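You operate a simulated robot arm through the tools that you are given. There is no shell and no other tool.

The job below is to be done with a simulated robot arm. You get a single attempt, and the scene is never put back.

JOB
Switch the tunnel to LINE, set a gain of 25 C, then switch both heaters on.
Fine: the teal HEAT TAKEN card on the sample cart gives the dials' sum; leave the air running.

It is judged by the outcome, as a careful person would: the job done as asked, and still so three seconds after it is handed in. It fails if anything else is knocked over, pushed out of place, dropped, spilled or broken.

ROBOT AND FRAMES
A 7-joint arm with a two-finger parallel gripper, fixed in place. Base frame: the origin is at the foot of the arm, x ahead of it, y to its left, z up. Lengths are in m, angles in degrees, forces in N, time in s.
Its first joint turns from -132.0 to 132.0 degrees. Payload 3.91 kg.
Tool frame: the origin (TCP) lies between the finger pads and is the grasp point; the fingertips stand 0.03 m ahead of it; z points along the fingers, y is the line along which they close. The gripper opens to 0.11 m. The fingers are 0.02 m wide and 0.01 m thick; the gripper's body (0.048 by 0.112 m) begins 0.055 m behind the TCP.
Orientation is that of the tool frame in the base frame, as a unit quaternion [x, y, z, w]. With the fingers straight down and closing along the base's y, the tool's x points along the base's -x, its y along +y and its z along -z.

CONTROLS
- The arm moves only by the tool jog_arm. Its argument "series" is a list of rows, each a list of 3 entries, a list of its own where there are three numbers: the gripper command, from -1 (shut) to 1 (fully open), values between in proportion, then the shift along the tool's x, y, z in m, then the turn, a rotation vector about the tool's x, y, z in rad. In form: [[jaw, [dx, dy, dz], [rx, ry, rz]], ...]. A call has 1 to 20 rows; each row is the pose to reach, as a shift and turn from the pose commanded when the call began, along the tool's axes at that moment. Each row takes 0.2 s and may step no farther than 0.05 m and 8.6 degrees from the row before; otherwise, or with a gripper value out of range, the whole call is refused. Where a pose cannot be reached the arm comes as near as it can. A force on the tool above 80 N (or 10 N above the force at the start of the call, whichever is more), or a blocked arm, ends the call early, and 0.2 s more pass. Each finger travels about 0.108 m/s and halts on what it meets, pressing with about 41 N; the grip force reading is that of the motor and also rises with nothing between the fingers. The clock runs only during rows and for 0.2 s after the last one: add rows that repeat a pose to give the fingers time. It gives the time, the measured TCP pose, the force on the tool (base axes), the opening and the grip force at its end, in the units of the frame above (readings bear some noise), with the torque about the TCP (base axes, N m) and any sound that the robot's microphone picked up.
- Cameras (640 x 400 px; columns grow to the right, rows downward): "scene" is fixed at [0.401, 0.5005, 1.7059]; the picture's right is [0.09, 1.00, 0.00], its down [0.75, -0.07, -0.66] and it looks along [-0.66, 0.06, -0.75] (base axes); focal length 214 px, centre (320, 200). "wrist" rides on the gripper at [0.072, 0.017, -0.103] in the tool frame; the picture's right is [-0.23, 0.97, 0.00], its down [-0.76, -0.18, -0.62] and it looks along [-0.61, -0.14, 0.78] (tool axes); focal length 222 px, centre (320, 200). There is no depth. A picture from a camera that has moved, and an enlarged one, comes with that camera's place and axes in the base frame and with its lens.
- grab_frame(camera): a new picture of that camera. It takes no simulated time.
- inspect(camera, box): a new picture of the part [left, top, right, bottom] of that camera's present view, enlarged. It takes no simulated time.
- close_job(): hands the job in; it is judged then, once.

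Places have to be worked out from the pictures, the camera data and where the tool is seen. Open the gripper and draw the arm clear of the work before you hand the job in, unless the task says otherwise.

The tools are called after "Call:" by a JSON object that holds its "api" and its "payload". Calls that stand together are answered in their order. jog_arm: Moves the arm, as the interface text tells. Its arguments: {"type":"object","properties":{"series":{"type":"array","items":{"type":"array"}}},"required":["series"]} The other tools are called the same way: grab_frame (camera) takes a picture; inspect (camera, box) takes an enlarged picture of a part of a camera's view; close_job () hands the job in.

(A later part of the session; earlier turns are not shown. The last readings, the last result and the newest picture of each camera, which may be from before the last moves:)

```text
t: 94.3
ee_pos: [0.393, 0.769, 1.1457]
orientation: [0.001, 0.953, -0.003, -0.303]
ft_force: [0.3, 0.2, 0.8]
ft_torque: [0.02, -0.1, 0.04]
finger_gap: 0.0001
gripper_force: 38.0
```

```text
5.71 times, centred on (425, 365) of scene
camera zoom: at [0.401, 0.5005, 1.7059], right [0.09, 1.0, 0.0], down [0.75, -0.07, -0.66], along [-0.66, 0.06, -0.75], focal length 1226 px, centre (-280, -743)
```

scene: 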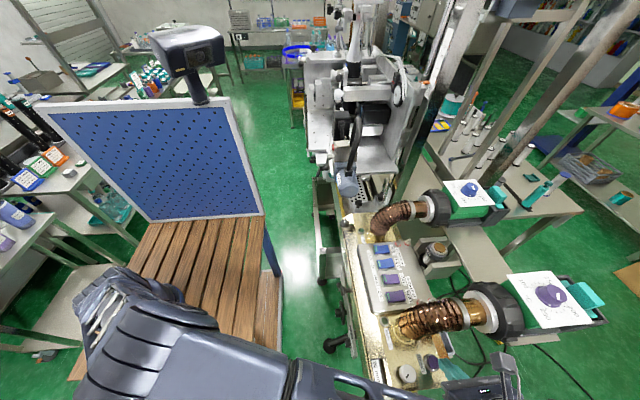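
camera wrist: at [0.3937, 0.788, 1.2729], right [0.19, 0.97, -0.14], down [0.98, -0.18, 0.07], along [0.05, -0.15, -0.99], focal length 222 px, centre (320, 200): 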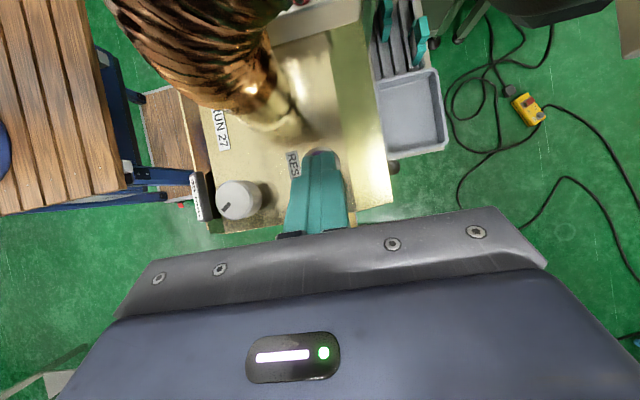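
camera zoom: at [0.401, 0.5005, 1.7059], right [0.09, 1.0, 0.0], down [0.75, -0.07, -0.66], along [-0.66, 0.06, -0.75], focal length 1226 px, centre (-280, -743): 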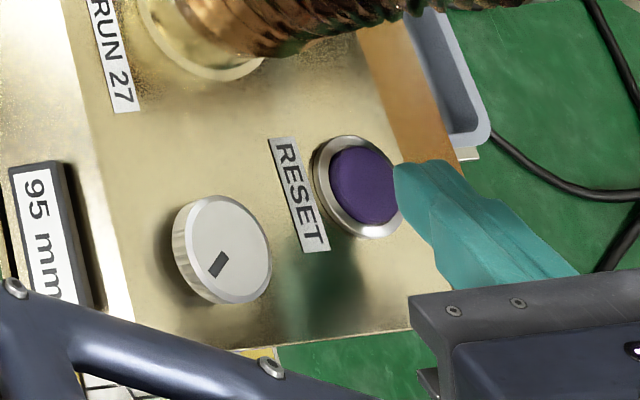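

The button centre is near (0.373, 0.766). I'll lower vertically in small steps and watch the force.

Call:
{"api": "jog_arm", "payload": {"series": [[-1, [-0.0092, -0.003, 0.018], [0, 0, 0]], [-1, [-0.0178, -0.003, 0.0303], [0, 0, 0]], [-1, [-0.0207, -0.003, 0.0344], [0, 0, 0]]]}}

Call:
{"api": "inspect", "payload": {"camera": "scene", "box": [375, 330, 475, 400]}}

```text
t: 95.1
ee_pos: [0.3918, 0.7683, 1.1092]
orientation: [0.0, 0.954, 0.0, -0.301]
ft_force: [7.2, 15.0, 40.2]
ft_torque: [0.45, 0.13, -0.1]
finger_gap: 0.0
gripper_force: 38.0
heard: click
```

```text
5.71 times, centred on (425, 365) of scene
camera zoom: at [0.401, 0.5005, 1.7059], right [0.09, 1.0, 0.0], down [0.75, -0.07, -0.66], along [-0.66, 0.06, -0.75], focal length 1226 px, centre (-280, -743)
```

zoom: 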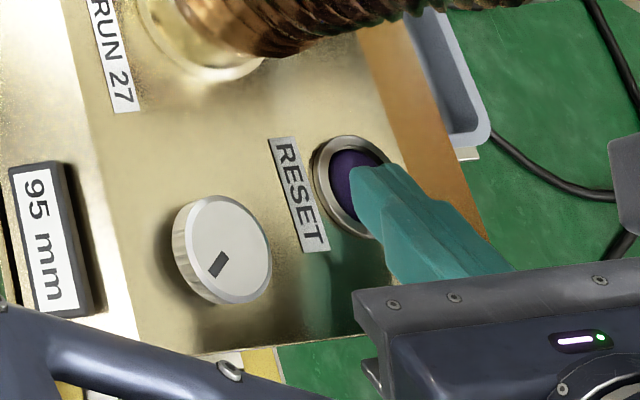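

A click was heard and the button went in. I'll raise the tool and check the RUN 27 lamp.

Call:
{"api": "jog_arm", "payload": {"series": [[-1, [0.0116, 0, -0.0163], [0, 0, 0]], [-1, [0.0289, 0, -0.0408], [0, 0, 0]]]}}

Call:
{"api": "inspect", "payload": {"camera": "scene", "box": [355, 290, 475, 390]}}

Call:
{"api": "inspect", "payload": {"camera": "scene", "box": [335, 210, 475, 300]}}

```text
t: 95.7
ee_pos: [0.3926, 0.7678, 1.155]
orientation: [0.001, 0.953, -0.004, -0.303]
ft_force: [-0.3, 0.2, 0.4]
ft_torque: [-0.03, 0.0, -0.03]
finger_gap: 0.0
gripper_force: 37.3
```

```text
4.00 times, centred on (415, 340) of scene
camera zoom: at [0.401, 0.5005, 1.7059], right [0.09, 1.0, 0.0], down [0.75, -0.07, -0.66], along [-0.66, 0.06, -0.75], focal length 858 px, centre (-60, -360)
```

zoom: 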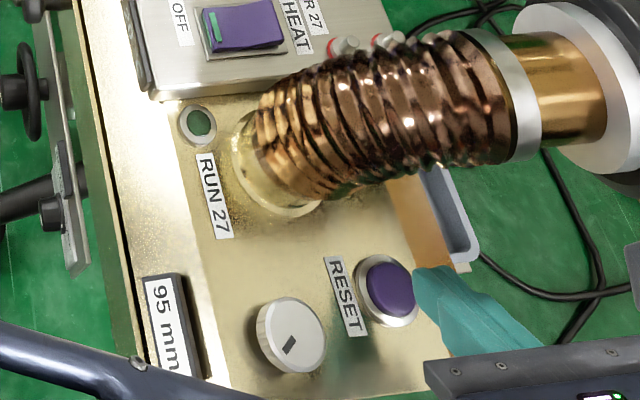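

```text
4.44 times, centred on (405, 255) of scene
camera zoom: at [0.401, 0.5005, 1.7059], right [0.09, 1.0, 0.0], down [0.75, -0.07, -0.66], along [-0.66, 0.06, -0.75], focal length 953 px, centre (-58, -44)
```

zoom: 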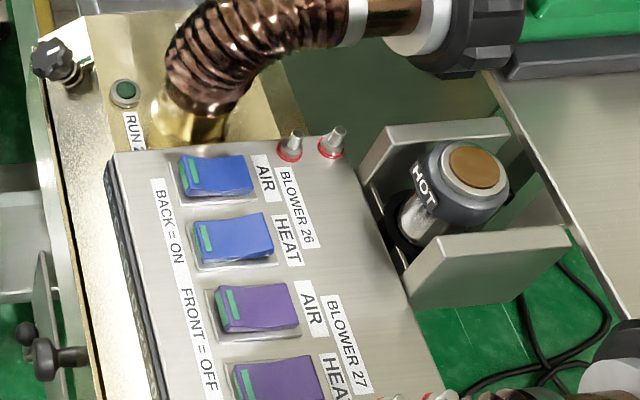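

RESET clicked but RUN 27 stayed dark, so nothing had tripped: in LINE the tunnel simply follows the stopped line, and both AIR rockers remain on. I'll proceed to the heaters: rise clear of the hose and straighten the tool.

Call:
{"api": "jog_arm", "payload": {"series": [[-1, [0.0193, 0, -0.0272], [0, 0, 0]], [-1, [0.0385, 0, -0.0544], [0, 0, 0]], [-1, [0.0578, 0, -0.0816], [0, 0, 0]], [-1, [0.0863, -0.0116, -0.0951], [0, -0.1017, 0]], [-1, [0.1147, -0.0232, -0.1086], [0, -0.2033, 0]], [-1, [0.1432, -0.0348, -0.122], [0, -0.305, 0]], [-1, [0.1717, -0.0463, -0.1355], [0, -0.4067, 0]], [-1, [0.2001, -0.0579, -0.149], [0, -0.5083, 0]], [-1, [0.2286, -0.0695, -0.1625], [0, -0.61, 0]]]}}

Call:
{"api": "grab_frame", "payload": {"camera": "wrist"}}

```text
t: 97.7
ee_pos: [0.2986, 0.6993, 1.4196]
orientation: [0.002, 1.0, -0.004, -0.003]
ft_force: [0.3, 0.9, -0.4]
ft_torque: [-0.02, 0.07, 0.02]
finger_gap: 0.0001
gripper_force: 37.8
```

```text
taken
camera wrist: at [0.2266, 0.7177, 1.524], right [0.23, 0.97, -0.01], down [0.76, -0.17, 0.62], along [0.6, -0.15, -0.78], focal length 222 px, centre (320, 200)
```

wrist: 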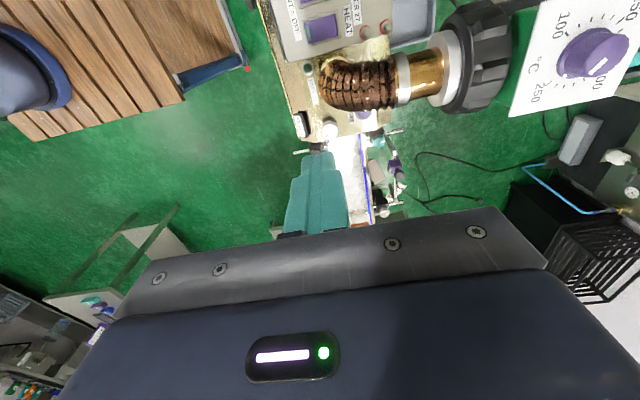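

HEAT 27 is visible at the top of the view. I'll move to about (0.231, 0.735, 1.28) above it and look closely.

Call:
{"api": "jog_arm", "payload": {"series": [[-1, [0.0225, 0.0123, 0.03], [0, 0, 0]], [-1, [0.045, 0.0245, 0.07], [0, 0, 0]], [-1, [0.0676, 0.0368, 0.11], [0, 0, 0]], [-1, [0.0676, 0.0368, 0.14], [0, 0, 0]]]}}

Call:
{"api": "grab_frame", "payload": {"camera": "wrist"}}

Call:
{"api": "inspect", "payload": {"camera": "wrist", "box": [240, 20, 400, 180]}}

Call:
{"api": "inspect", "payload": {"camera": "scene", "box": [335, 210, 475, 300]}}

```text
t: 98.7
ee_pos: [0.2301, 0.7326, 1.283]
orientation: [0.0, 1.0, -0.003, -0.002]
ft_force: [-0.2, -0.2, 0.4]
ft_torque: [0.04, -0.02, -0.01]
finger_gap: 0.0
gripper_force: 37.5
```

```text
taken
camera wrist: at [0.1578, 0.7516, 1.3871], right [0.23, 0.97, -0.01], down [0.76, -0.17, 0.62], along [0.6, -0.15, -0.78], focal length 222 px, centre (320, 200)
```

wrist: 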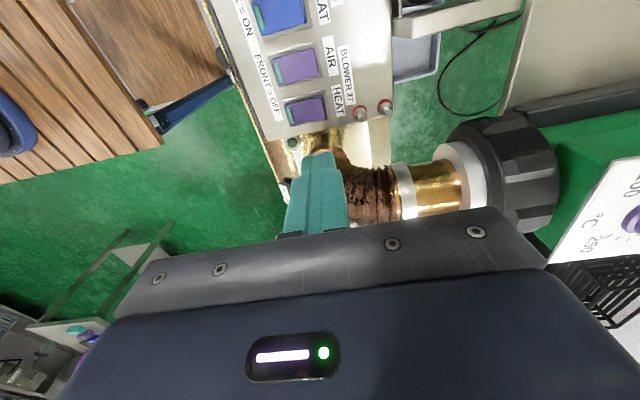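

```text
2.50 times, centred on (320, 100) of wrist
camera zoom: at [0.1578, 0.7516, 1.3871], right [0.23, 0.97, -0.01], down [0.76, -0.17, 0.62], along [0.6, -0.15, -0.78], focal length 555 px, centre (320, 450)
```

zoom: 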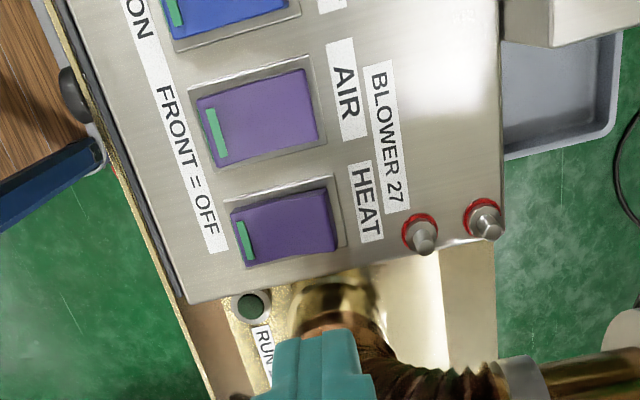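

```text
4.44 times, centred on (405, 255) of scene
camera zoom: at [0.401, 0.5005, 1.7059], right [0.09, 1.0, 0.0], down [0.75, -0.07, -0.66], along [-0.66, 0.06, -0.75], focal length 953 px, centre (-58, -44)
```

zoom: 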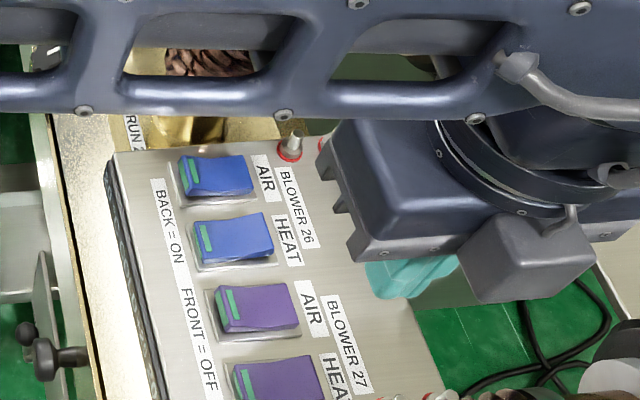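

HEAT 27 spans y≈0.692–0.737 at x≈0.233, with its back end raised. I'll tilt 12° away from the hose and lower towards the back end, stopping about 2 cm above.

Call:
{"api": "jog_arm", "payload": {"series": [[-1, [0.001, -0.0049, 0.03], [0, -0.105, 0]], [-1, [0.001, -0.0049, 0.065], [0, -0.21, 0]], [-1, [0.001, -0.0049, 0.1], [0, -0.21, 0]], [-1, [0.001, -0.0049, 0.118], [0, -0.21, 0]]]}}

Call:
{"api": "inspect", "payload": {"camera": "wrist", "box": [220, 40, 420, 220]}}

Call:
{"api": "inspect", "payload": {"camera": "scene", "box": [335, 230, 475, 330]}}

```text
t: 99.7
ee_pos: [0.2294, 0.7274, 1.1631]
orientation: [-0.001, 0.995, -0.003, 0.104]
ft_force: [0.1, -0.6, 0.7]
ft_torque: [0.01, -0.01, -0.02]
finger_gap: 0.0
gripper_force: 37.5
```

```text
2.22 times, centred on (320, 130) of wrist
camera zoom: at [0.1362, 0.7458, 1.2502], right [0.22, 0.97, 0.04], down [0.62, -0.17, 0.77], along [0.75, -0.15, -0.64], focal length 494 px, centre (320, 356)
```

zoom: 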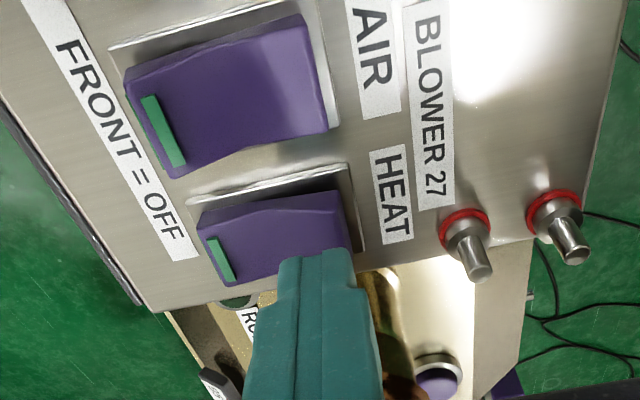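

```text
4.00 times, centred on (405, 280) of scene
camera zoom: at [0.401, 0.5005, 1.7059], right [0.09, 1.0, 0.0], down [0.75, -0.07, -0.66], along [-0.66, 0.06, -0.75], focal length 858 px, centre (-20, -120)
```

zoom: 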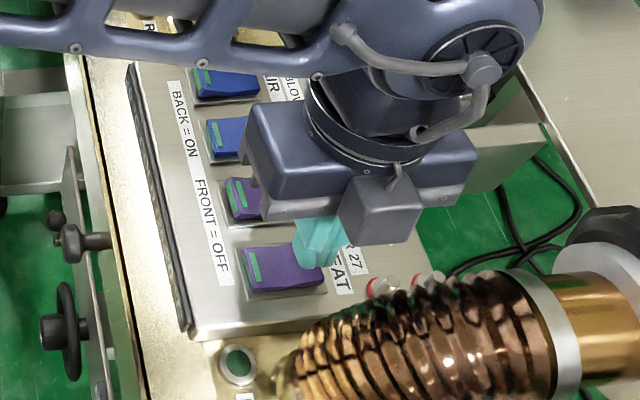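

The fingertip is above the back half of HEAT 27. I'll press straight down in small steps.

Call:
{"api": "jog_arm", "payload": {"series": [[-1, [0.0017, 0, 0.0078], [0, 0, 0]], [-1, [0.0029, 0, 0.0137], [0, 0, 0]], [-1, [0.0037, 0, 0.0176], [0, 0, 0]]]}}

Call:
{"api": "inspect", "payload": {"camera": "wrist", "box": [220, 40, 420, 220]}}

```text
t: 100.5
ee_pos: [0.2282, 0.7291, 1.1481]
orientation: [0.0, 0.995, -0.001, 0.104]
ft_force: [-2.3, -7.7, 39.0]
ft_torque: [0.16, 0.14, 0.04]
finger_gap: 0.0
gripper_force: 38.0
```

```text
2.22 times, centred on (320, 130) of wrist
camera zoom: at [0.1357, 0.7462, 1.2363], right [0.22, 0.97, 0.05], down [0.62, -0.18, 0.77], along [0.76, -0.14, -0.64], focal length 494 px, centre (320, 356)
```

zoom: 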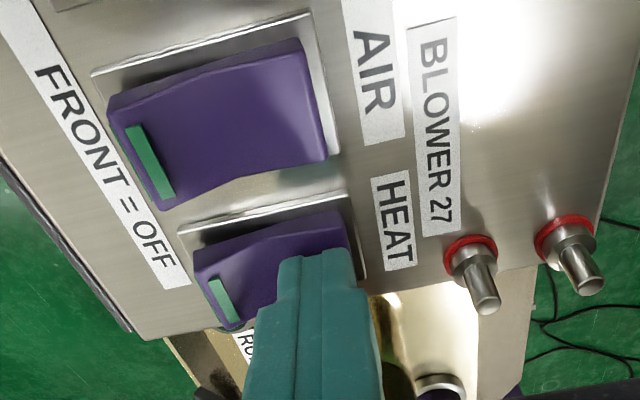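

39 N on the rocker but no click yet; I'll press a few mm further.

Call:
{"api": "jog_arm", "payload": {"series": [[-1, [0.0006, 0, 0.0029], [0, 0, 0]], [-1, [0.0012, 0, 0.0059], [0, 0, 0]]]}}

Call:
{"api": "inspect", "payload": {"camera": "wrist", "box": [220, 40, 420, 220]}}

```text
t: 101.0
ee_pos: [0.2287, 0.7293, 1.1498]
orientation: [0.0, 0.995, 0.002, 0.104]
ft_force: [-4.6, -15.3, 19.2]
ft_torque: [-0.27, 0.19, 0.1]
finger_gap: 0.0
gripper_force: 37.8
stopped in row 2: the force on the tool passed its limit at 86 N (the readings are from after the stop); the commanded pose is now the measured one
```

```text
2.22 times, centred on (320, 130) of wrist
camera zoom: at [0.1359, 0.7464, 1.2367], right [0.22, 0.97, 0.05], down [0.62, -0.18, 0.77], along [0.76, -0.14, -0.64], focal length 494 px, centre (320, 356)
```

zoom: 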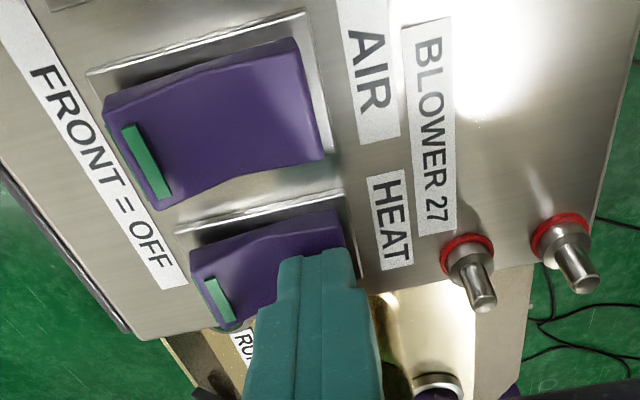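

It reached 86 N without flipping; the sideways force suggests the finger's +y edge is bearing on the bezel. I'll lift, shift 7 mm towards the pivot (y≈0.721) and press again.

Call:
{"api": "jog_arm", "payload": {"series": [[-1, [-0.0041, 0, -0.0196], [0, 0, 0]], [-1, [-0.0041, -0.0075, -0.0196], [0, 0, 0]], [-1, [-0.0021, -0.0075, -0.0098], [0, 0, 0]], [-1, [-0.0004, -0.0075, -0.002], [0, 0, 0]], [-1, [0.0004, -0.0075, 0.002], [0, 0, 0]]]}}

Call:
{"api": "inspect", "payload": {"camera": "wrist", "box": [220, 40, 420, 220]}}

```text
t: 102.2
ee_pos: [0.23, 0.722, 1.1492]
orientation: [0.0, 0.994, 0.006, 0.105]
ft_force: [0.0, -0.5, 36.5]
ft_torque: [0.34, 0.09, -0.01]
finger_gap: 0.0005
gripper_force: 37.4
```

```text
2.22 times, centred on (320, 130) of wrist
camera zoom: at [0.136, 0.7395, 1.2359], right [0.22, 0.97, 0.06], down [0.62, -0.19, 0.77], along [0.76, -0.14, -0.64], focal length 494 px, centre (320, 356)
```

zoom: 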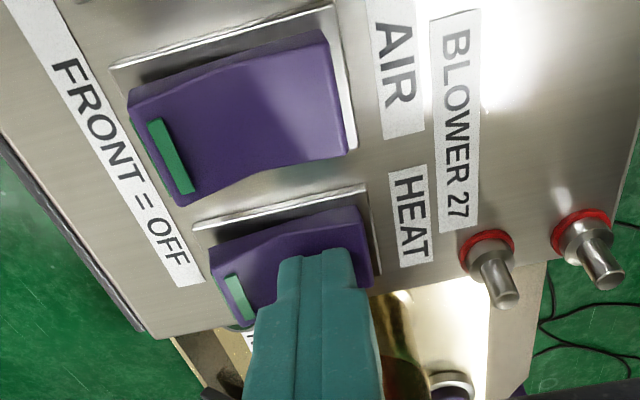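

Contact is now on the rocker's back end (torque puts it at y≈0.731) at 36 N. I'll press a bit further.

Call:
{"api": "jog_arm", "payload": {"series": [[-1, [0.0004, 0, 0.002], [0, 0, 0]], [-1, [0.0008, 0, 0.0039], [0, 0, 0]]]}}

Call:
{"api": "inspect", "payload": {"camera": "wrist", "box": [220, 40, 420, 220]}}

```text
t: 102.9
ee_pos: [0.2289, 0.7244, 1.1489]
orientation: [0.001, 0.994, 0.009, 0.105]
ft_force: [-2.8, -8.7, 13.4]
ft_torque: [-0.09, 0.14, 0.07]
finger_gap: 0.0
gripper_force: 37.7
stopped in row 2: the force on the tool passed its limit at 82 N (the readings are from after the stop); the commanded pose is now the measured one
```

```text
2.22 times, centred on (320, 130) of wrist
camera zoom: at [0.1363, 0.7399, 1.2363], right [0.22, 0.97, 0.06], down [0.62, -0.19, 0.77], along [0.76, -0.13, -0.64], focal length 494 px, centre (320, 356)
```

zoom: 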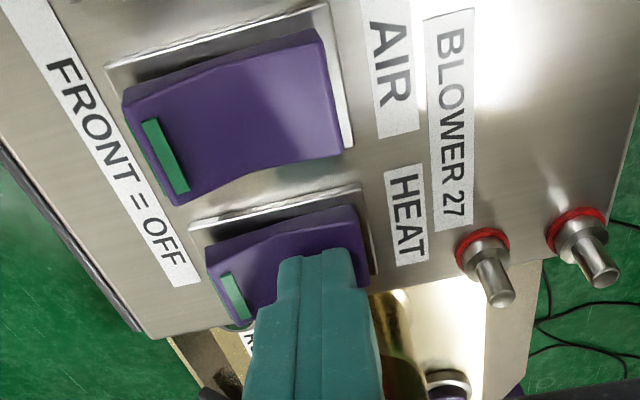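

It isn't yielding and no click was heard. I'll lift off and look at the rocker's actual state and geometry.

Call:
{"api": "jog_arm", "payload": {"series": [[-1, [-0.0041, 0, -0.0196], [0, 0, 0]], [-1, [-0.0103, 0, -0.0489], [0, 0, 0]], [-1, [-0.0207, -0.05, -0.0978], [0, 0, 0]]]}}

Call:
{"api": "grab_frame", "payload": {"camera": "wrist"}}

Call:
{"api": "inspect", "payload": {"camera": "wrist", "box": [250, 20, 410, 170]}}

Call:
{"api": "inspect", "payload": {"camera": "scene", "box": [365, 235, 425, 310]}}

```text
refused: row 3 steps farther than a row can; nothing moved
```

```text
taken
camera wrist: at [0.1363, 0.7399, 1.2363], right [0.22, 0.97, 0.06], down [0.62, -0.19, 0.77], along [0.76, -0.13, -0.64], focal length 222 px, centre (320, 200)
```

wrist: 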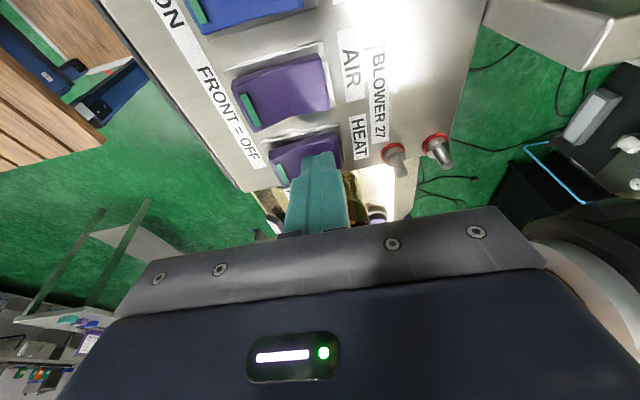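

```text
2.67 times, centred on (330, 95) of wrist
camera zoom: at [0.1363, 0.7399, 1.2363], right [0.22, 0.97, 0.06], down [0.62, -0.19, 0.77], along [0.76, -0.13, -0.64], focal length 592 px, centre (293, 480)
```

zoom: 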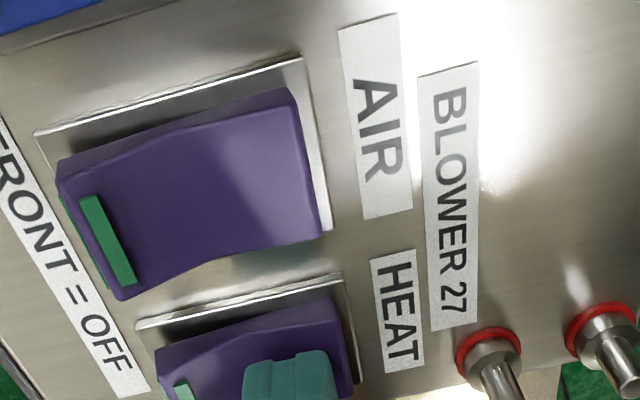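

```text
5.33 times, centred on (395, 272) of scene
camera zoom: at [0.401, 0.5005, 1.7059], right [0.09, 1.0, 0.0], down [0.75, -0.07, -0.66], along [-0.66, 0.06, -0.75], focal length 1144 px, centre (-80, -187)
```

zoom: 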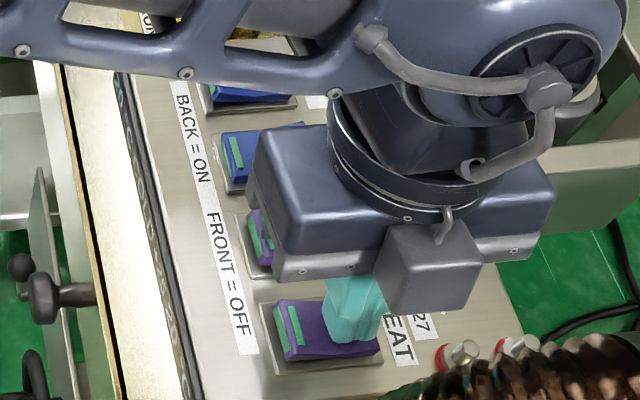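

In the scene view HEAT 27 now shows two green stripes like the AIR rockers, so it may have flipped. I'll lift off properly and look.

Call:
{"api": "jog_arm", "payload": {"series": [[-1, [-0.0041, 0, -0.0196], [0, 0, 0]], [-1, [-0.0103, 0, -0.0489], [0, 0, 0]], [-1, [-0.0165, -0.02, -0.0782], [0, 0, 0]], [-1, [-0.0227, -0.05, -0.1076], [0, 0, 0]]]}}

Call:
{"api": "inspect", "payload": {"camera": "wrist", "box": [250, 0, 410, 150]}}

Call:
{"api": "inspect", "payload": {"camera": "scene", "box": [345, 235, 445, 310]}}

```text
t: 103.9
ee_pos: [0.2294, 0.6716, 1.253]
orientation: [0.0, 0.995, 0.006, 0.104]
ft_force: [1.4, 1.1, -0.4]
ft_torque: [-0.03, -0.06, 0.0]
finger_gap: 0.0001
gripper_force: 37.3
```

```text
2.67 times, centred on (330, 75) of wrist
camera zoom: at [0.1375, 0.6873, 1.3412], right [0.22, 0.97, 0.06], down [0.62, -0.19, 0.77], along [0.76, -0.13, -0.64], focal length 592 px, centre (293, 533)
```

zoom: 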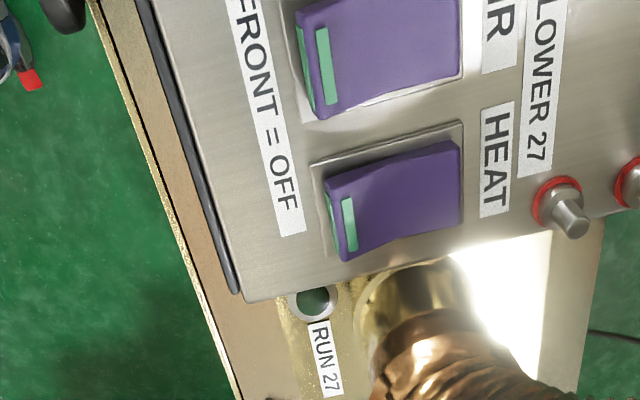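

```text
5.33 times, centred on (395, 272) of scene
camera zoom: at [0.401, 0.5005, 1.7059], right [0.09, 1.0, 0.0], down [0.75, -0.07, -0.66], along [-0.66, 0.06, -0.75], focal length 1144 px, centre (-80, -187)
```

zoom: 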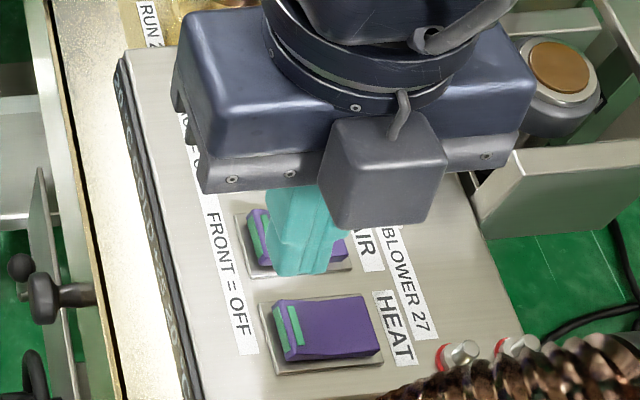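

HEAT 27 is now posed like AIR 27, so it is ON. The display strip on the panel front seems to show different text now; I'll read it.

Call:
{"api": "inspect", "payload": {"camera": "scene", "box": [350, 240, 390, 320]}}

Call:
{"api": "inspect", "payload": {"camera": "wrist", "box": [270, 0, 320, 80]}}

Call:
{"api": "inspect", "payload": {"camera": "scene", "box": [355, 290, 475, 390]}}

```text
5.00 times, centred on (370, 280) of scene
camera zoom: at [0.401, 0.5005, 1.7059], right [0.09, 1.0, 0.0], down [0.75, -0.07, -0.66], along [-0.66, 0.06, -0.75], focal length 1072 px, centre (70, -200)
```

zoom: 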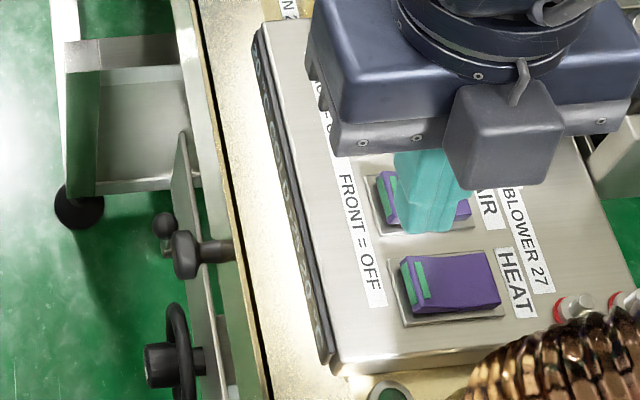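

```text
5.00 times, centred on (295, 40) of wrist
camera zoom: at [0.1375, 0.6873, 1.3412], right [0.22, 0.97, 0.06], down [0.62, -0.19, 0.77], along [0.76, -0.13, -0.64], focal length 1111 px, centre (445, 1000)
```

zoom: 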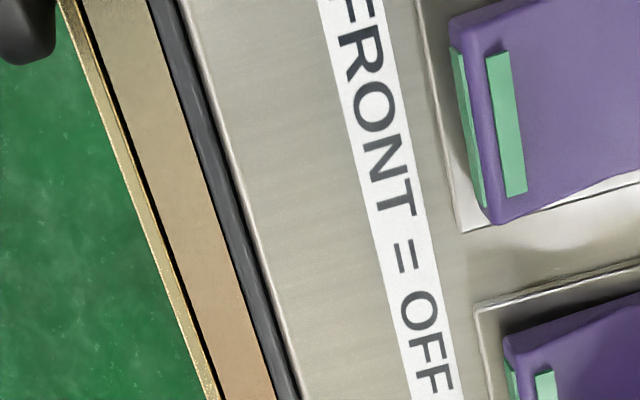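

```text
4.00 times, centred on (415, 340) of scene
camera zoom: at [0.401, 0.5005, 1.7059], right [0.09, 1.0, 0.0], down [0.75, -0.07, -0.66], along [-0.66, 0.06, -0.75], focal length 858 px, centre (-60, -360)
```

zoom: 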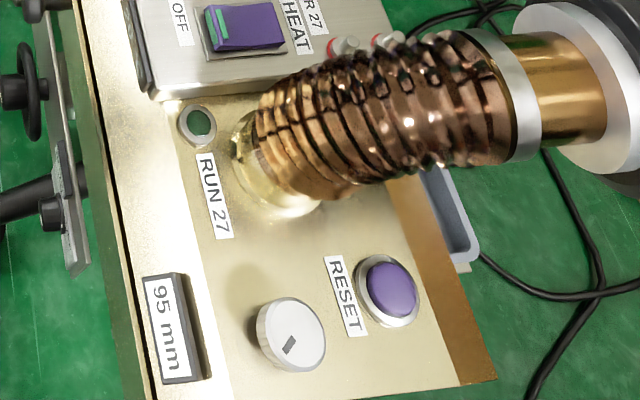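

RUN lamps are unchanged. Now HEAT 26 near (0.142, 0.715): I'll move above it with the tool tilted the other way, so the camera stays clear of hose 26.

Call:
{"api": "jog_arm", "payload": {"series": [[-1, [0.0151, 0.0057, -0.0066], [0, 0.128, 0]], [-1, [0.0301, 0.0114, -0.0132], [0, 0.256, 0]], [-1, [0.0452, 0.0172, -0.0198], [0, 0.384, 0]], [-1, [0.0602, 0.0229, -0.0264], [0, 0.512, 0]], [-1, [0.0753, 0.0286, -0.033], [0, 0.64, 0]]]}}

Call:
{"api": "grab_frame", "payload": {"camera": "wrist"}}

Call:
{"api": "inspect", "payload": {"camera": "wrist", "box": [230, 40, 400, 190]}}

```text
t: 105.1
ee_pos: [0.1483, 0.7013, 1.2738]
orientation: [-0.002, 0.977, 0.008, -0.215]
ft_force: [0.0, -0.7, 1.1]
ft_torque: [0.01, 0.0, 0.0]
finger_gap: 0.0001
gripper_force: 37.3
```

```text
taken
camera wrist: at [0.1244, 0.7165, 1.3997], right [0.21, 0.98, -0.08], down [0.95, -0.18, 0.24], along [0.22, -0.13, -0.97], focal length 222 px, centre (320, 200)
```

wrist: 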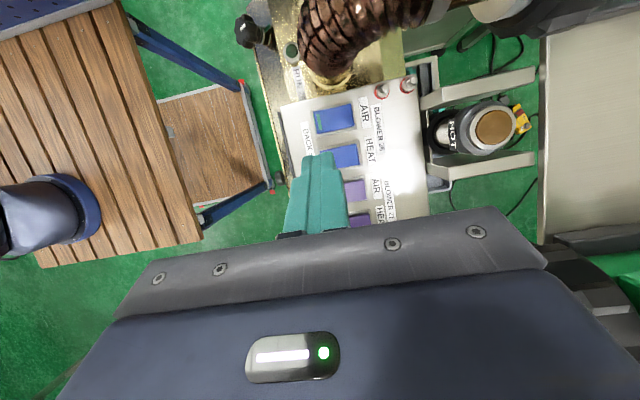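

```text
2.67 times, centred on (315, 115) of wrist
camera zoom: at [0.1244, 0.7165, 1.3997], right [0.21, 0.98, -0.08], down [0.95, -0.18, 0.24], along [0.22, -0.13, -0.97], focal length 592 px, centre (333, 427)
```

zoom: 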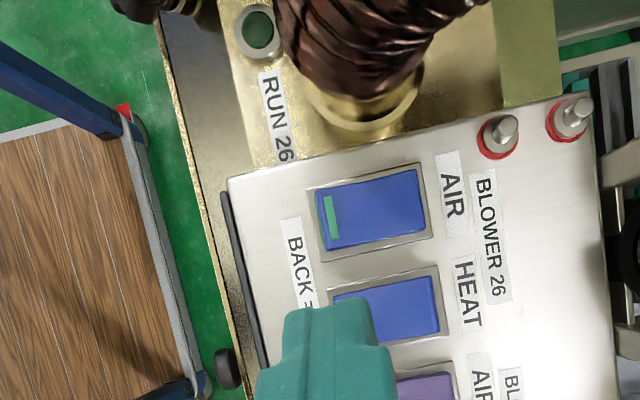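

HEAT 26's back edge is centred at (0.142, 0.738), matching HEAT 27's layout. I'll lower to about 1 cm above its back half at y≈0.724.

Call:
{"api": "jog_arm", "payload": {"series": [[-1, [-0.0148, 0.007, 0.0333], [0, 0, 0]], [-1, [-0.0295, 0.0139, 0.0667], [0, 0, 0]], [-1, [-0.0443, 0.0209, 0.1], [0, 0, 0]]]}}

Call:
{"api": "inspect", "payload": {"camera": "wrist", "box": [230, 60, 410, 210]}}

Call:
{"api": "inspect", "payload": {"camera": "scene", "box": [345, 220, 445, 295]}}

```text
t: 105.9
ee_pos: [0.1464, 0.7224, 1.1644]
orientation: [-0.002, 0.977, 0.008, -0.214]
ft_force: [-0.2, -0.5, 0.6]
ft_torque: [0.02, 0.02, -0.01]
finger_gap: 0.0
gripper_force: 37.8
```

```text
2.67 times, centred on (320, 135) of wrist
camera zoom: at [0.1221, 0.7393, 1.29], right [0.21, 0.98, -0.08], down [0.95, -0.18, 0.25], along [0.23, -0.13, -0.97], focal length 592 px, centre (320, 373)
```

zoom: 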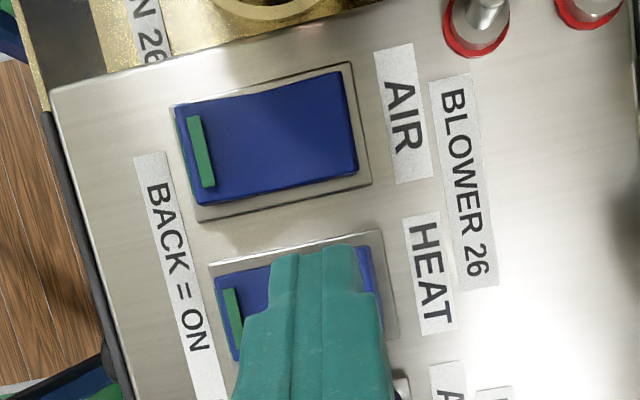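

```text
5.33 times, centred on (395, 258) of scene
camera zoom: at [0.401, 0.5005, 1.7059], right [0.09, 1.0, 0.0], down [0.75, -0.07, -0.66], along [-0.66, 0.06, -0.75], focal length 1144 px, centre (-80, -107)
```

zoom: 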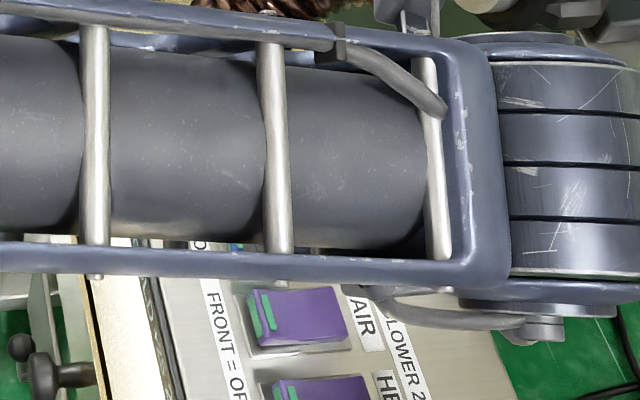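

Aligned over the back half of HEAT 26. I'll shift 3 mm towards the back and press down in steps.

Call:
{"api": "jog_arm", "payload": {"series": [[-1, [-0.0029, 0.0035, 0.0064], [0, 0, 0]], [-1, [-0.005, 0.0035, 0.0109], [0, 0, 0]], [-1, [-0.0067, 0.0035, 0.0145], [0, 0, 0]], [-1, [-0.0076, 0.0035, 0.0164], [0, 0, 0]]]}}

Call:
{"api": "inspect", "payload": {"camera": "wrist", "box": [230, 60, 410, 210]}}

```text
t: 106.9
ee_pos: [0.146, 0.7281, 1.149]
orientation: [-0.002, 0.977, 0.008, -0.214]
ft_force: [1.5, 0.6, 25.3]
ft_torque: [0.22, 0.05, 0.1]
finger_gap: 0.0
gripper_force: 37.6
```

```text
2.67 times, centred on (320, 135) of wrist
camera zoom: at [0.1234, 0.7427, 1.2745], right [0.21, 0.98, -0.08], down [0.95, -0.18, 0.24], along [0.22, -0.12, -0.97], focal length 592 px, centre (320, 373)
```

zoom: 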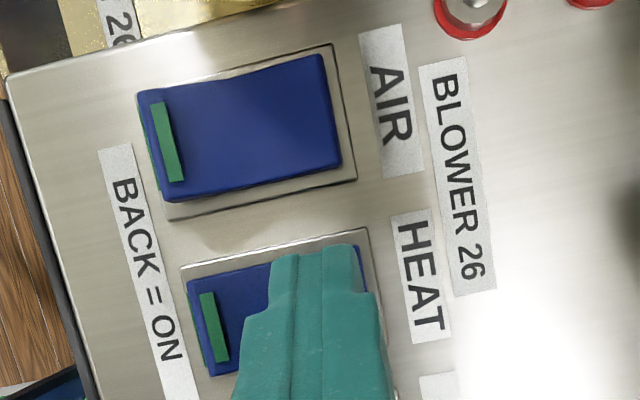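

25 N so far; pressing further in small steps.

Call:
{"api": "jog_arm", "payload": {"series": [[-1, [-0.0006, 0, 0.0014], [0, 0, 0]], [-1, [-0.0013, 0, 0.0027], [0, 0, 0]], [-1, [-0.0013, 0, 0.0027], [0, 0, 0]]]}}

Call:
{"api": "inspect", "payload": {"camera": "wrist", "box": [230, 60, 410, 210]}}

```text
t: 107.7
ee_pos: [0.1461, 0.7272, 1.1475]
orientation: [-0.003, 0.977, 0.011, -0.214]
ft_force: [2.1, 7.7, 75.9]
ft_torque: [0.67, 0.15, 0.07]
finger_gap: 0.0
gripper_force: 38.0
```

```text
2.67 times, centred on (320, 135) of wrist
camera zoom: at [0.1234, 0.7421, 1.2742], right [0.21, 0.98, -0.07], down [0.95, -0.18, 0.24], along [0.22, -0.12, -0.97], focal length 592 px, centre (320, 373)
```

zoom: 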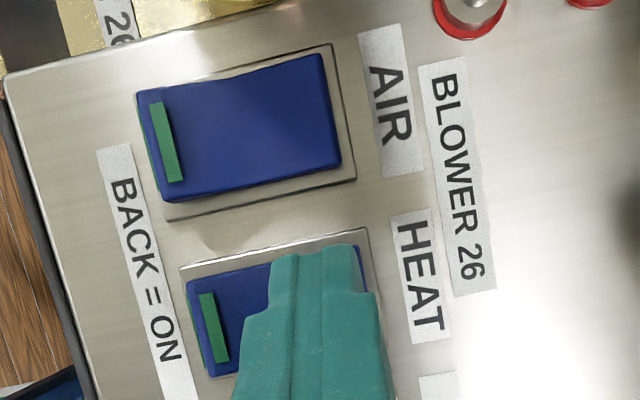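

The rocker's front end now appears raised. I'll lift away and check.

Call:
{"api": "jog_arm", "payload": {"series": [[-1, [0.0084, 0, -0.0182], [0, 0, 0]], [-1, [0.021, 0, -0.0455], [0, 0, 0]], [-1, [0.0336, -0.02, -0.0727], [0, 0, 0]], [-1, [0.0462, -0.05, -0.1], [0, 0, 0]], [-1, [0.0588, -0.08, -0.1273], [0, 0, 0]]]}}

Call:
{"api": "grab_frame", "payload": {"camera": "wrist"}}

Call:
{"api": "inspect", "payload": {"camera": "wrist", "box": [270, 20, 440, 180]}}

Call:
{"api": "inspect", "payload": {"camera": "scene", "box": [345, 220, 445, 295]}}

```text
t: 108.9
ee_pos: [0.1469, 0.6441, 1.2823]
orientation: [-0.002, 0.977, 0.006, -0.213]
ft_force: [-0.5, 0.3, -1.3]
ft_torque: [-0.1, 0.06, 0.02]
finger_gap: 0.0001
gripper_force: 37.1
```

```text
taken
camera wrist: at [0.1233, 0.6602, 1.4073], right [0.21, 0.98, -0.08], down [0.95, -0.18, 0.25], along [0.22, -0.13, -0.97], focal length 222 px, centre (320, 200)
```

wrist: 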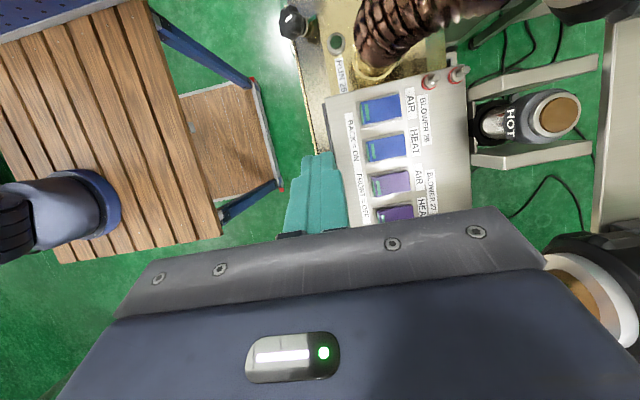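

```text
2.50 times, centred on (355, 100) of wrist
camera zoom: at [0.1233, 0.6602, 1.4073], right [0.21, 0.98, -0.08], down [0.95, -0.18, 0.25], along [0.22, -0.13, -0.97], focal length 555 px, centre (232, 450)
```

zoom: 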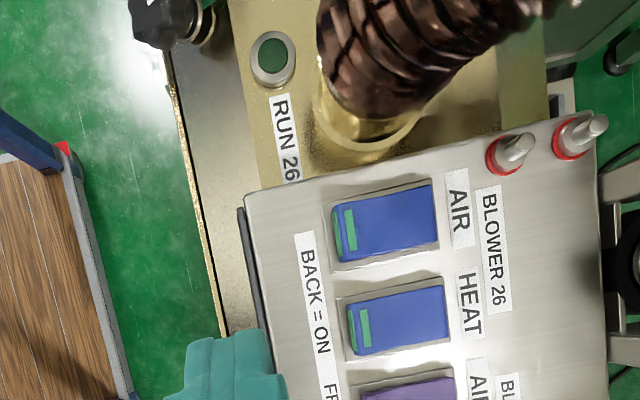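

```text
5.33 times, centred on (395, 258) of scene
camera zoom: at [0.401, 0.5005, 1.7059], right [0.09, 1.0, 0.0], down [0.75, -0.07, -0.66], along [-0.66, 0.06, -0.75], focal length 1144 px, centre (-80, -107)
```

zoom: 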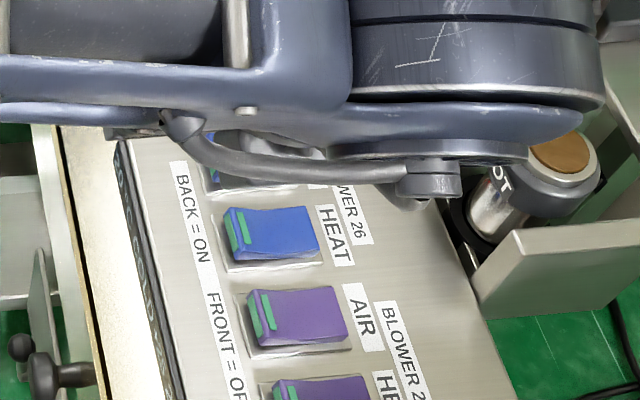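

HEAT 26 is now posed like AIR 26 too, so all four rockers are on. I'll retreat, straighten up and look at the front display and lamps.

Call:
{"api": "jog_arm", "payload": {"series": [[-1, [0.0058, -0.0285, -0.0237], [0, -0.086, 0]], [-1, [0.0117, -0.057, -0.0474], [0, -0.172, 0]], [-1, [0.0175, -0.0856, -0.0712], [0, -0.258, 0]], [-1, [0.0234, -0.1141, -0.0949], [0, -0.344, 0]], [-1, [0.0292, -0.1426, -0.1186], [0, -0.43, 0]]]}}

Call:
{"api": "jog_arm", "payload": {"series": [[-0.5, [0, -0.01, 0], [0, 0, -0.14]], [0, [0, -0.02, 0], [0, 0, -0.28]], [0.5, [0, -0.03, 0], [0, 0, -0.42]], [1, [0, -0.04, 0], [0, 0, -0.56]], [1, [0, -0.05, 0], [0, 0, -0.7]], [1, [0, -0.06, 0], [0, 0, -0.84]], [1, [0, -0.07, 0], [0, 0, -0.98]], [1, [0, -0.08, 0], [0, 0, -1.12]], [1, [0, -0.09, 0], [0, 0, -1.26]]]}}

Call:
{"api": "grab_frame", "payload": {"camera": "wrist"}}

Call:
{"api": "grab_frame", "payload": {"camera": "scene"}}

```text
t: 110.1
ee_pos: [0.171, 0.499, 1.4011]
orientation: [0.0, 1.0, 0.006, 0.0]
ft_force: [-0.2, 0.8, -0.9]
ft_torque: [-0.04, 0.05, -0.01]
finger_gap: 0.0
gripper_force: 37.8
```

```text
t: 112.1
ee_pos: [0.1699, 0.4104, 1.3987]
orientation: [-0.59, 0.807, 0.005, 0.003]
ft_force: [0.5, 0.4, -0.2]
ft_torque: [0.01, 0.02, 0.01]
finger_gap: 0.1097
gripper_force: 0.1
```

```text
taken
camera wrist: at [0.1314, 0.3459, 1.5028], right [-0.86, 0.51, 0.01], down [0.4, 0.66, 0.63], along [0.32, 0.55, -0.77], focal length 222 px, centre (320, 200)
```

wrist: 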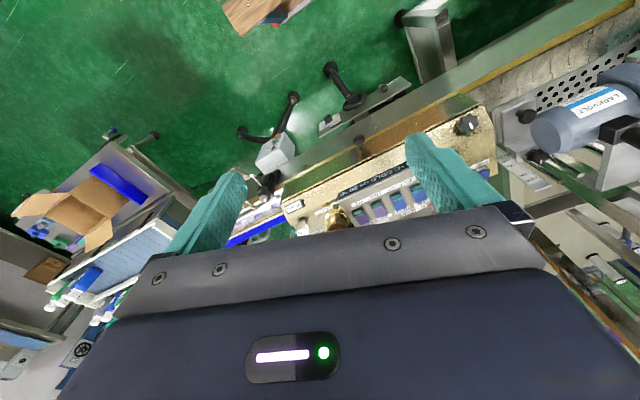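

```text
taken
```

scene: 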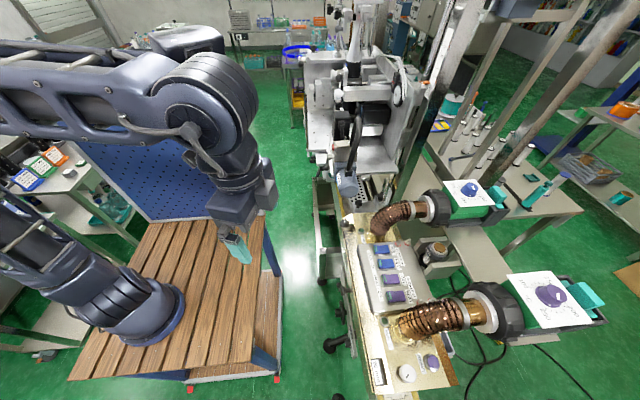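

Call:
{"api": "inspect", "payload": {"camera": "wrist", "box": [330, 150, 450, 220]}}

Call:
{"api": "inspect", "payload": {"camera": "scene", "box": [345, 220, 445, 310]}}

Call:
{"api": "inspect", "payload": {"camera": "scene", "box": [355, 290, 475, 390]}}

Call:
{"api": "inspect", "payload": {"camera": "scene", "box": [440, 160, 600, 340]}}

Call:
{"api": "inspect", "payload": {"camera": "wrist", "box": [310, 90, 350, 140]}}

```text
5.33 times, centred on (390, 185) of wrist
camera zoom: at [0.1314, 0.3459, 1.5028], right [-0.86, 0.51, 0.01], down [0.4, 0.66, 0.63], along [0.32, 0.55, -0.77], focal length 1185 px, centre (-53, 280)
```

zoom: 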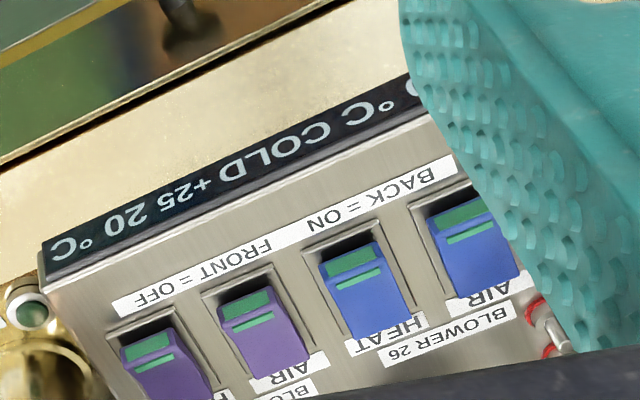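

```text
4.44 times, centred on (395, 265) of scene
camera zoom: at [0.401, 0.5005, 1.7059], right [0.09, 1.0, 0.0], down [0.75, -0.07, -0.66], along [-0.66, 0.06, -0.75], focal length 953 px, centre (-13, -89)
```

zoom: 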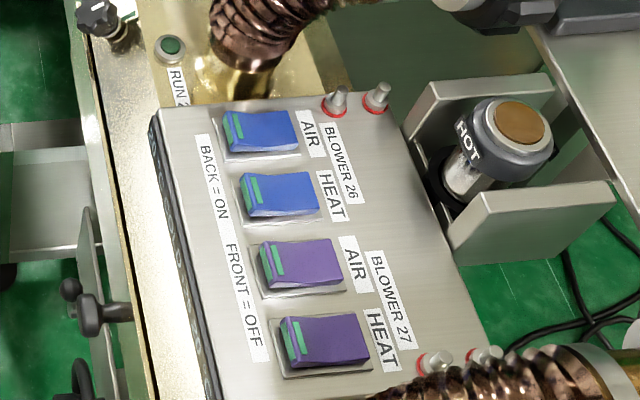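

```text
4.00 times, centred on (415, 340) of scene
camera zoom: at [0.401, 0.5005, 1.7059], right [0.09, 1.0, 0.0], down [0.75, -0.07, -0.66], along [-0.66, 0.06, -0.75], focal length 858 px, centre (-60, -360)
```

zoom: 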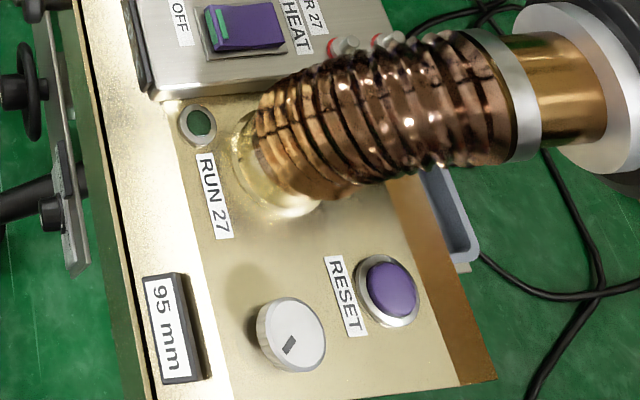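

```text
2.22 times, centred on (520, 250) of scene
camera zoom: at [0.401, 0.5005, 1.7059], right [0.09, 1.0, 0.0], down [0.75, -0.07, -0.66], along [-0.66, 0.06, -0.75], focal length 477 px, centre (-124, 89)
```

zoom: 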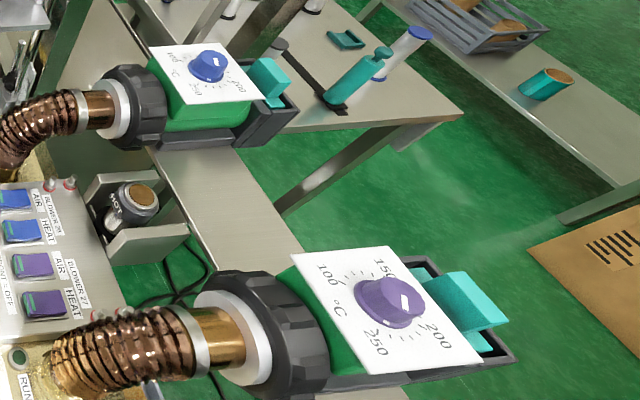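

```text
8.00 times, centred on (330, 115) of wrist
camera zoom: at [0.1314, 0.3459, 1.5028], right [-0.86, 0.51, 0.01], down [0.4, 0.66, 0.63], along [0.32, 0.55, -0.77], focal length 1777 px, centre (240, 880)
```

zoom: 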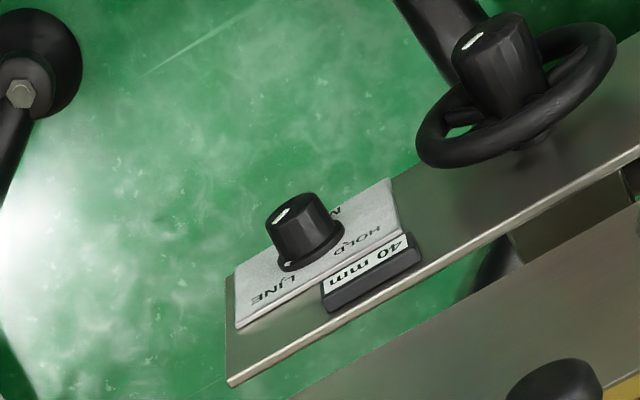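

The display now reads "20 °C COLD +25 20 °C", confirming the +25 gain; all four rockers are ON and MODE is at LINE. I'll let a few seconds pass and see whether the state changes from COLD.

Call:
{"api": "jog_arm", "payload": {"series": [[1, [0.02, 0, 0], [0, 0, 0]], [1, [0.04, 0, 0], [0, 0, 0]], [1, [0.04, 0, 0], [0, 0, 0]], [1, [0.04, 0, 0], [0, 0, 0]], [1, [0.04, 0, 0], [0, 0, 0]], [1, [0.04, 0, 0], [0, 0, 0]], [1, [0.04, 0, 0], [0, 0, 0]], [1, [0.04, 0, 0], [0, 0, 0]], [1, [0.04, 0, 0], [0, 0, 0]], [1, [0.04, 0, 0], [0, 0, 0]], [1, [0.04, 0, 0], [0, 0, 0]], [1, [0.04, 0, 0], [0, 0, 0]], [1, [0.04, 0, 0], [0, 0, 0]], [1, [0.04, 0, 0], [0, 0, 0]], [1, [0.04, 0, 0], [0, 0, 0]], [1, [0.04, 0, 0], [0, 0, 0]], [1, [0.04, 0, 0], [0, 0, 0]], [1, [0.04, 0, 0], [0, 0, 0]], [1, [0.04, 0, 0], [0, 0, 0]], [1, [0.04, 0, 0], [0, 0, 0]]]}}

Call:
{"api": "inspect", "payload": {"camera": "wrist", "box": [330, 140, 450, 230]}}

Call:
{"api": "inspect", "payload": {"camera": "scene", "box": [335, 220, 445, 350]}}

```text
t: 116.3
ee_pos: [0.1586, 0.3735, 1.3978]
orientation: [-0.589, 0.808, 0.006, 0.004]
ft_force: [-0.5, 0.2, -1.0]
ft_torque: [-0.04, 0.04, 0.0]
finger_gap: 0.1101
gripper_force: 0.1
```

```text
4.44 times, centred on (390, 185) of wrist
camera zoom: at [0.119, 0.3085, 1.5014], right [-0.86, 0.51, 0.01], down [0.4, 0.66, 0.63], along [0.32, 0.55, -0.77], focal length 987 px, centre (9, 267)
```

zoom: 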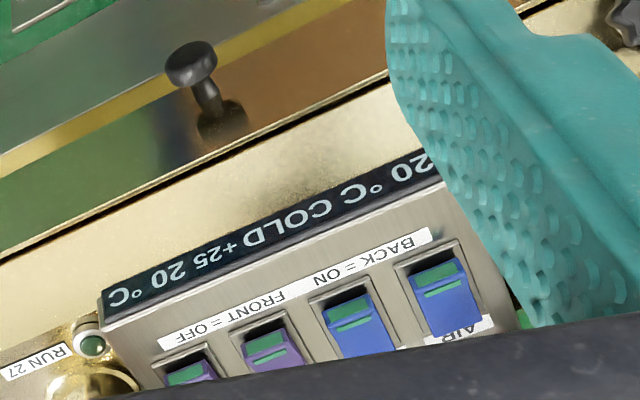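

```text
3.08 times, centred on (390, 285) of scene
camera zoom: at [0.401, 0.5005, 1.7059], right [0.09, 1.0, 0.0], down [0.75, -0.07, -0.66], along [-0.66, 0.06, -0.75], focal length 660 px, centre (105, -62)
```

zoom: 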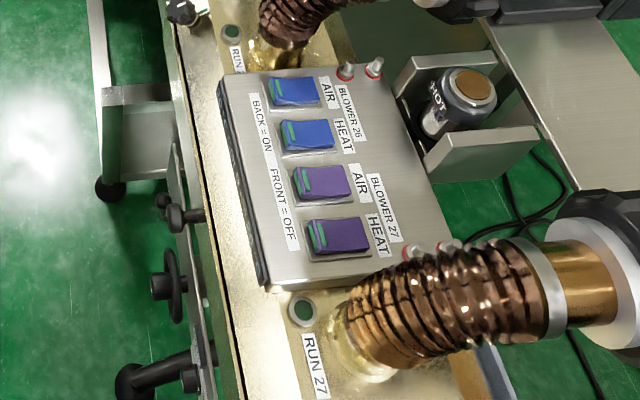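

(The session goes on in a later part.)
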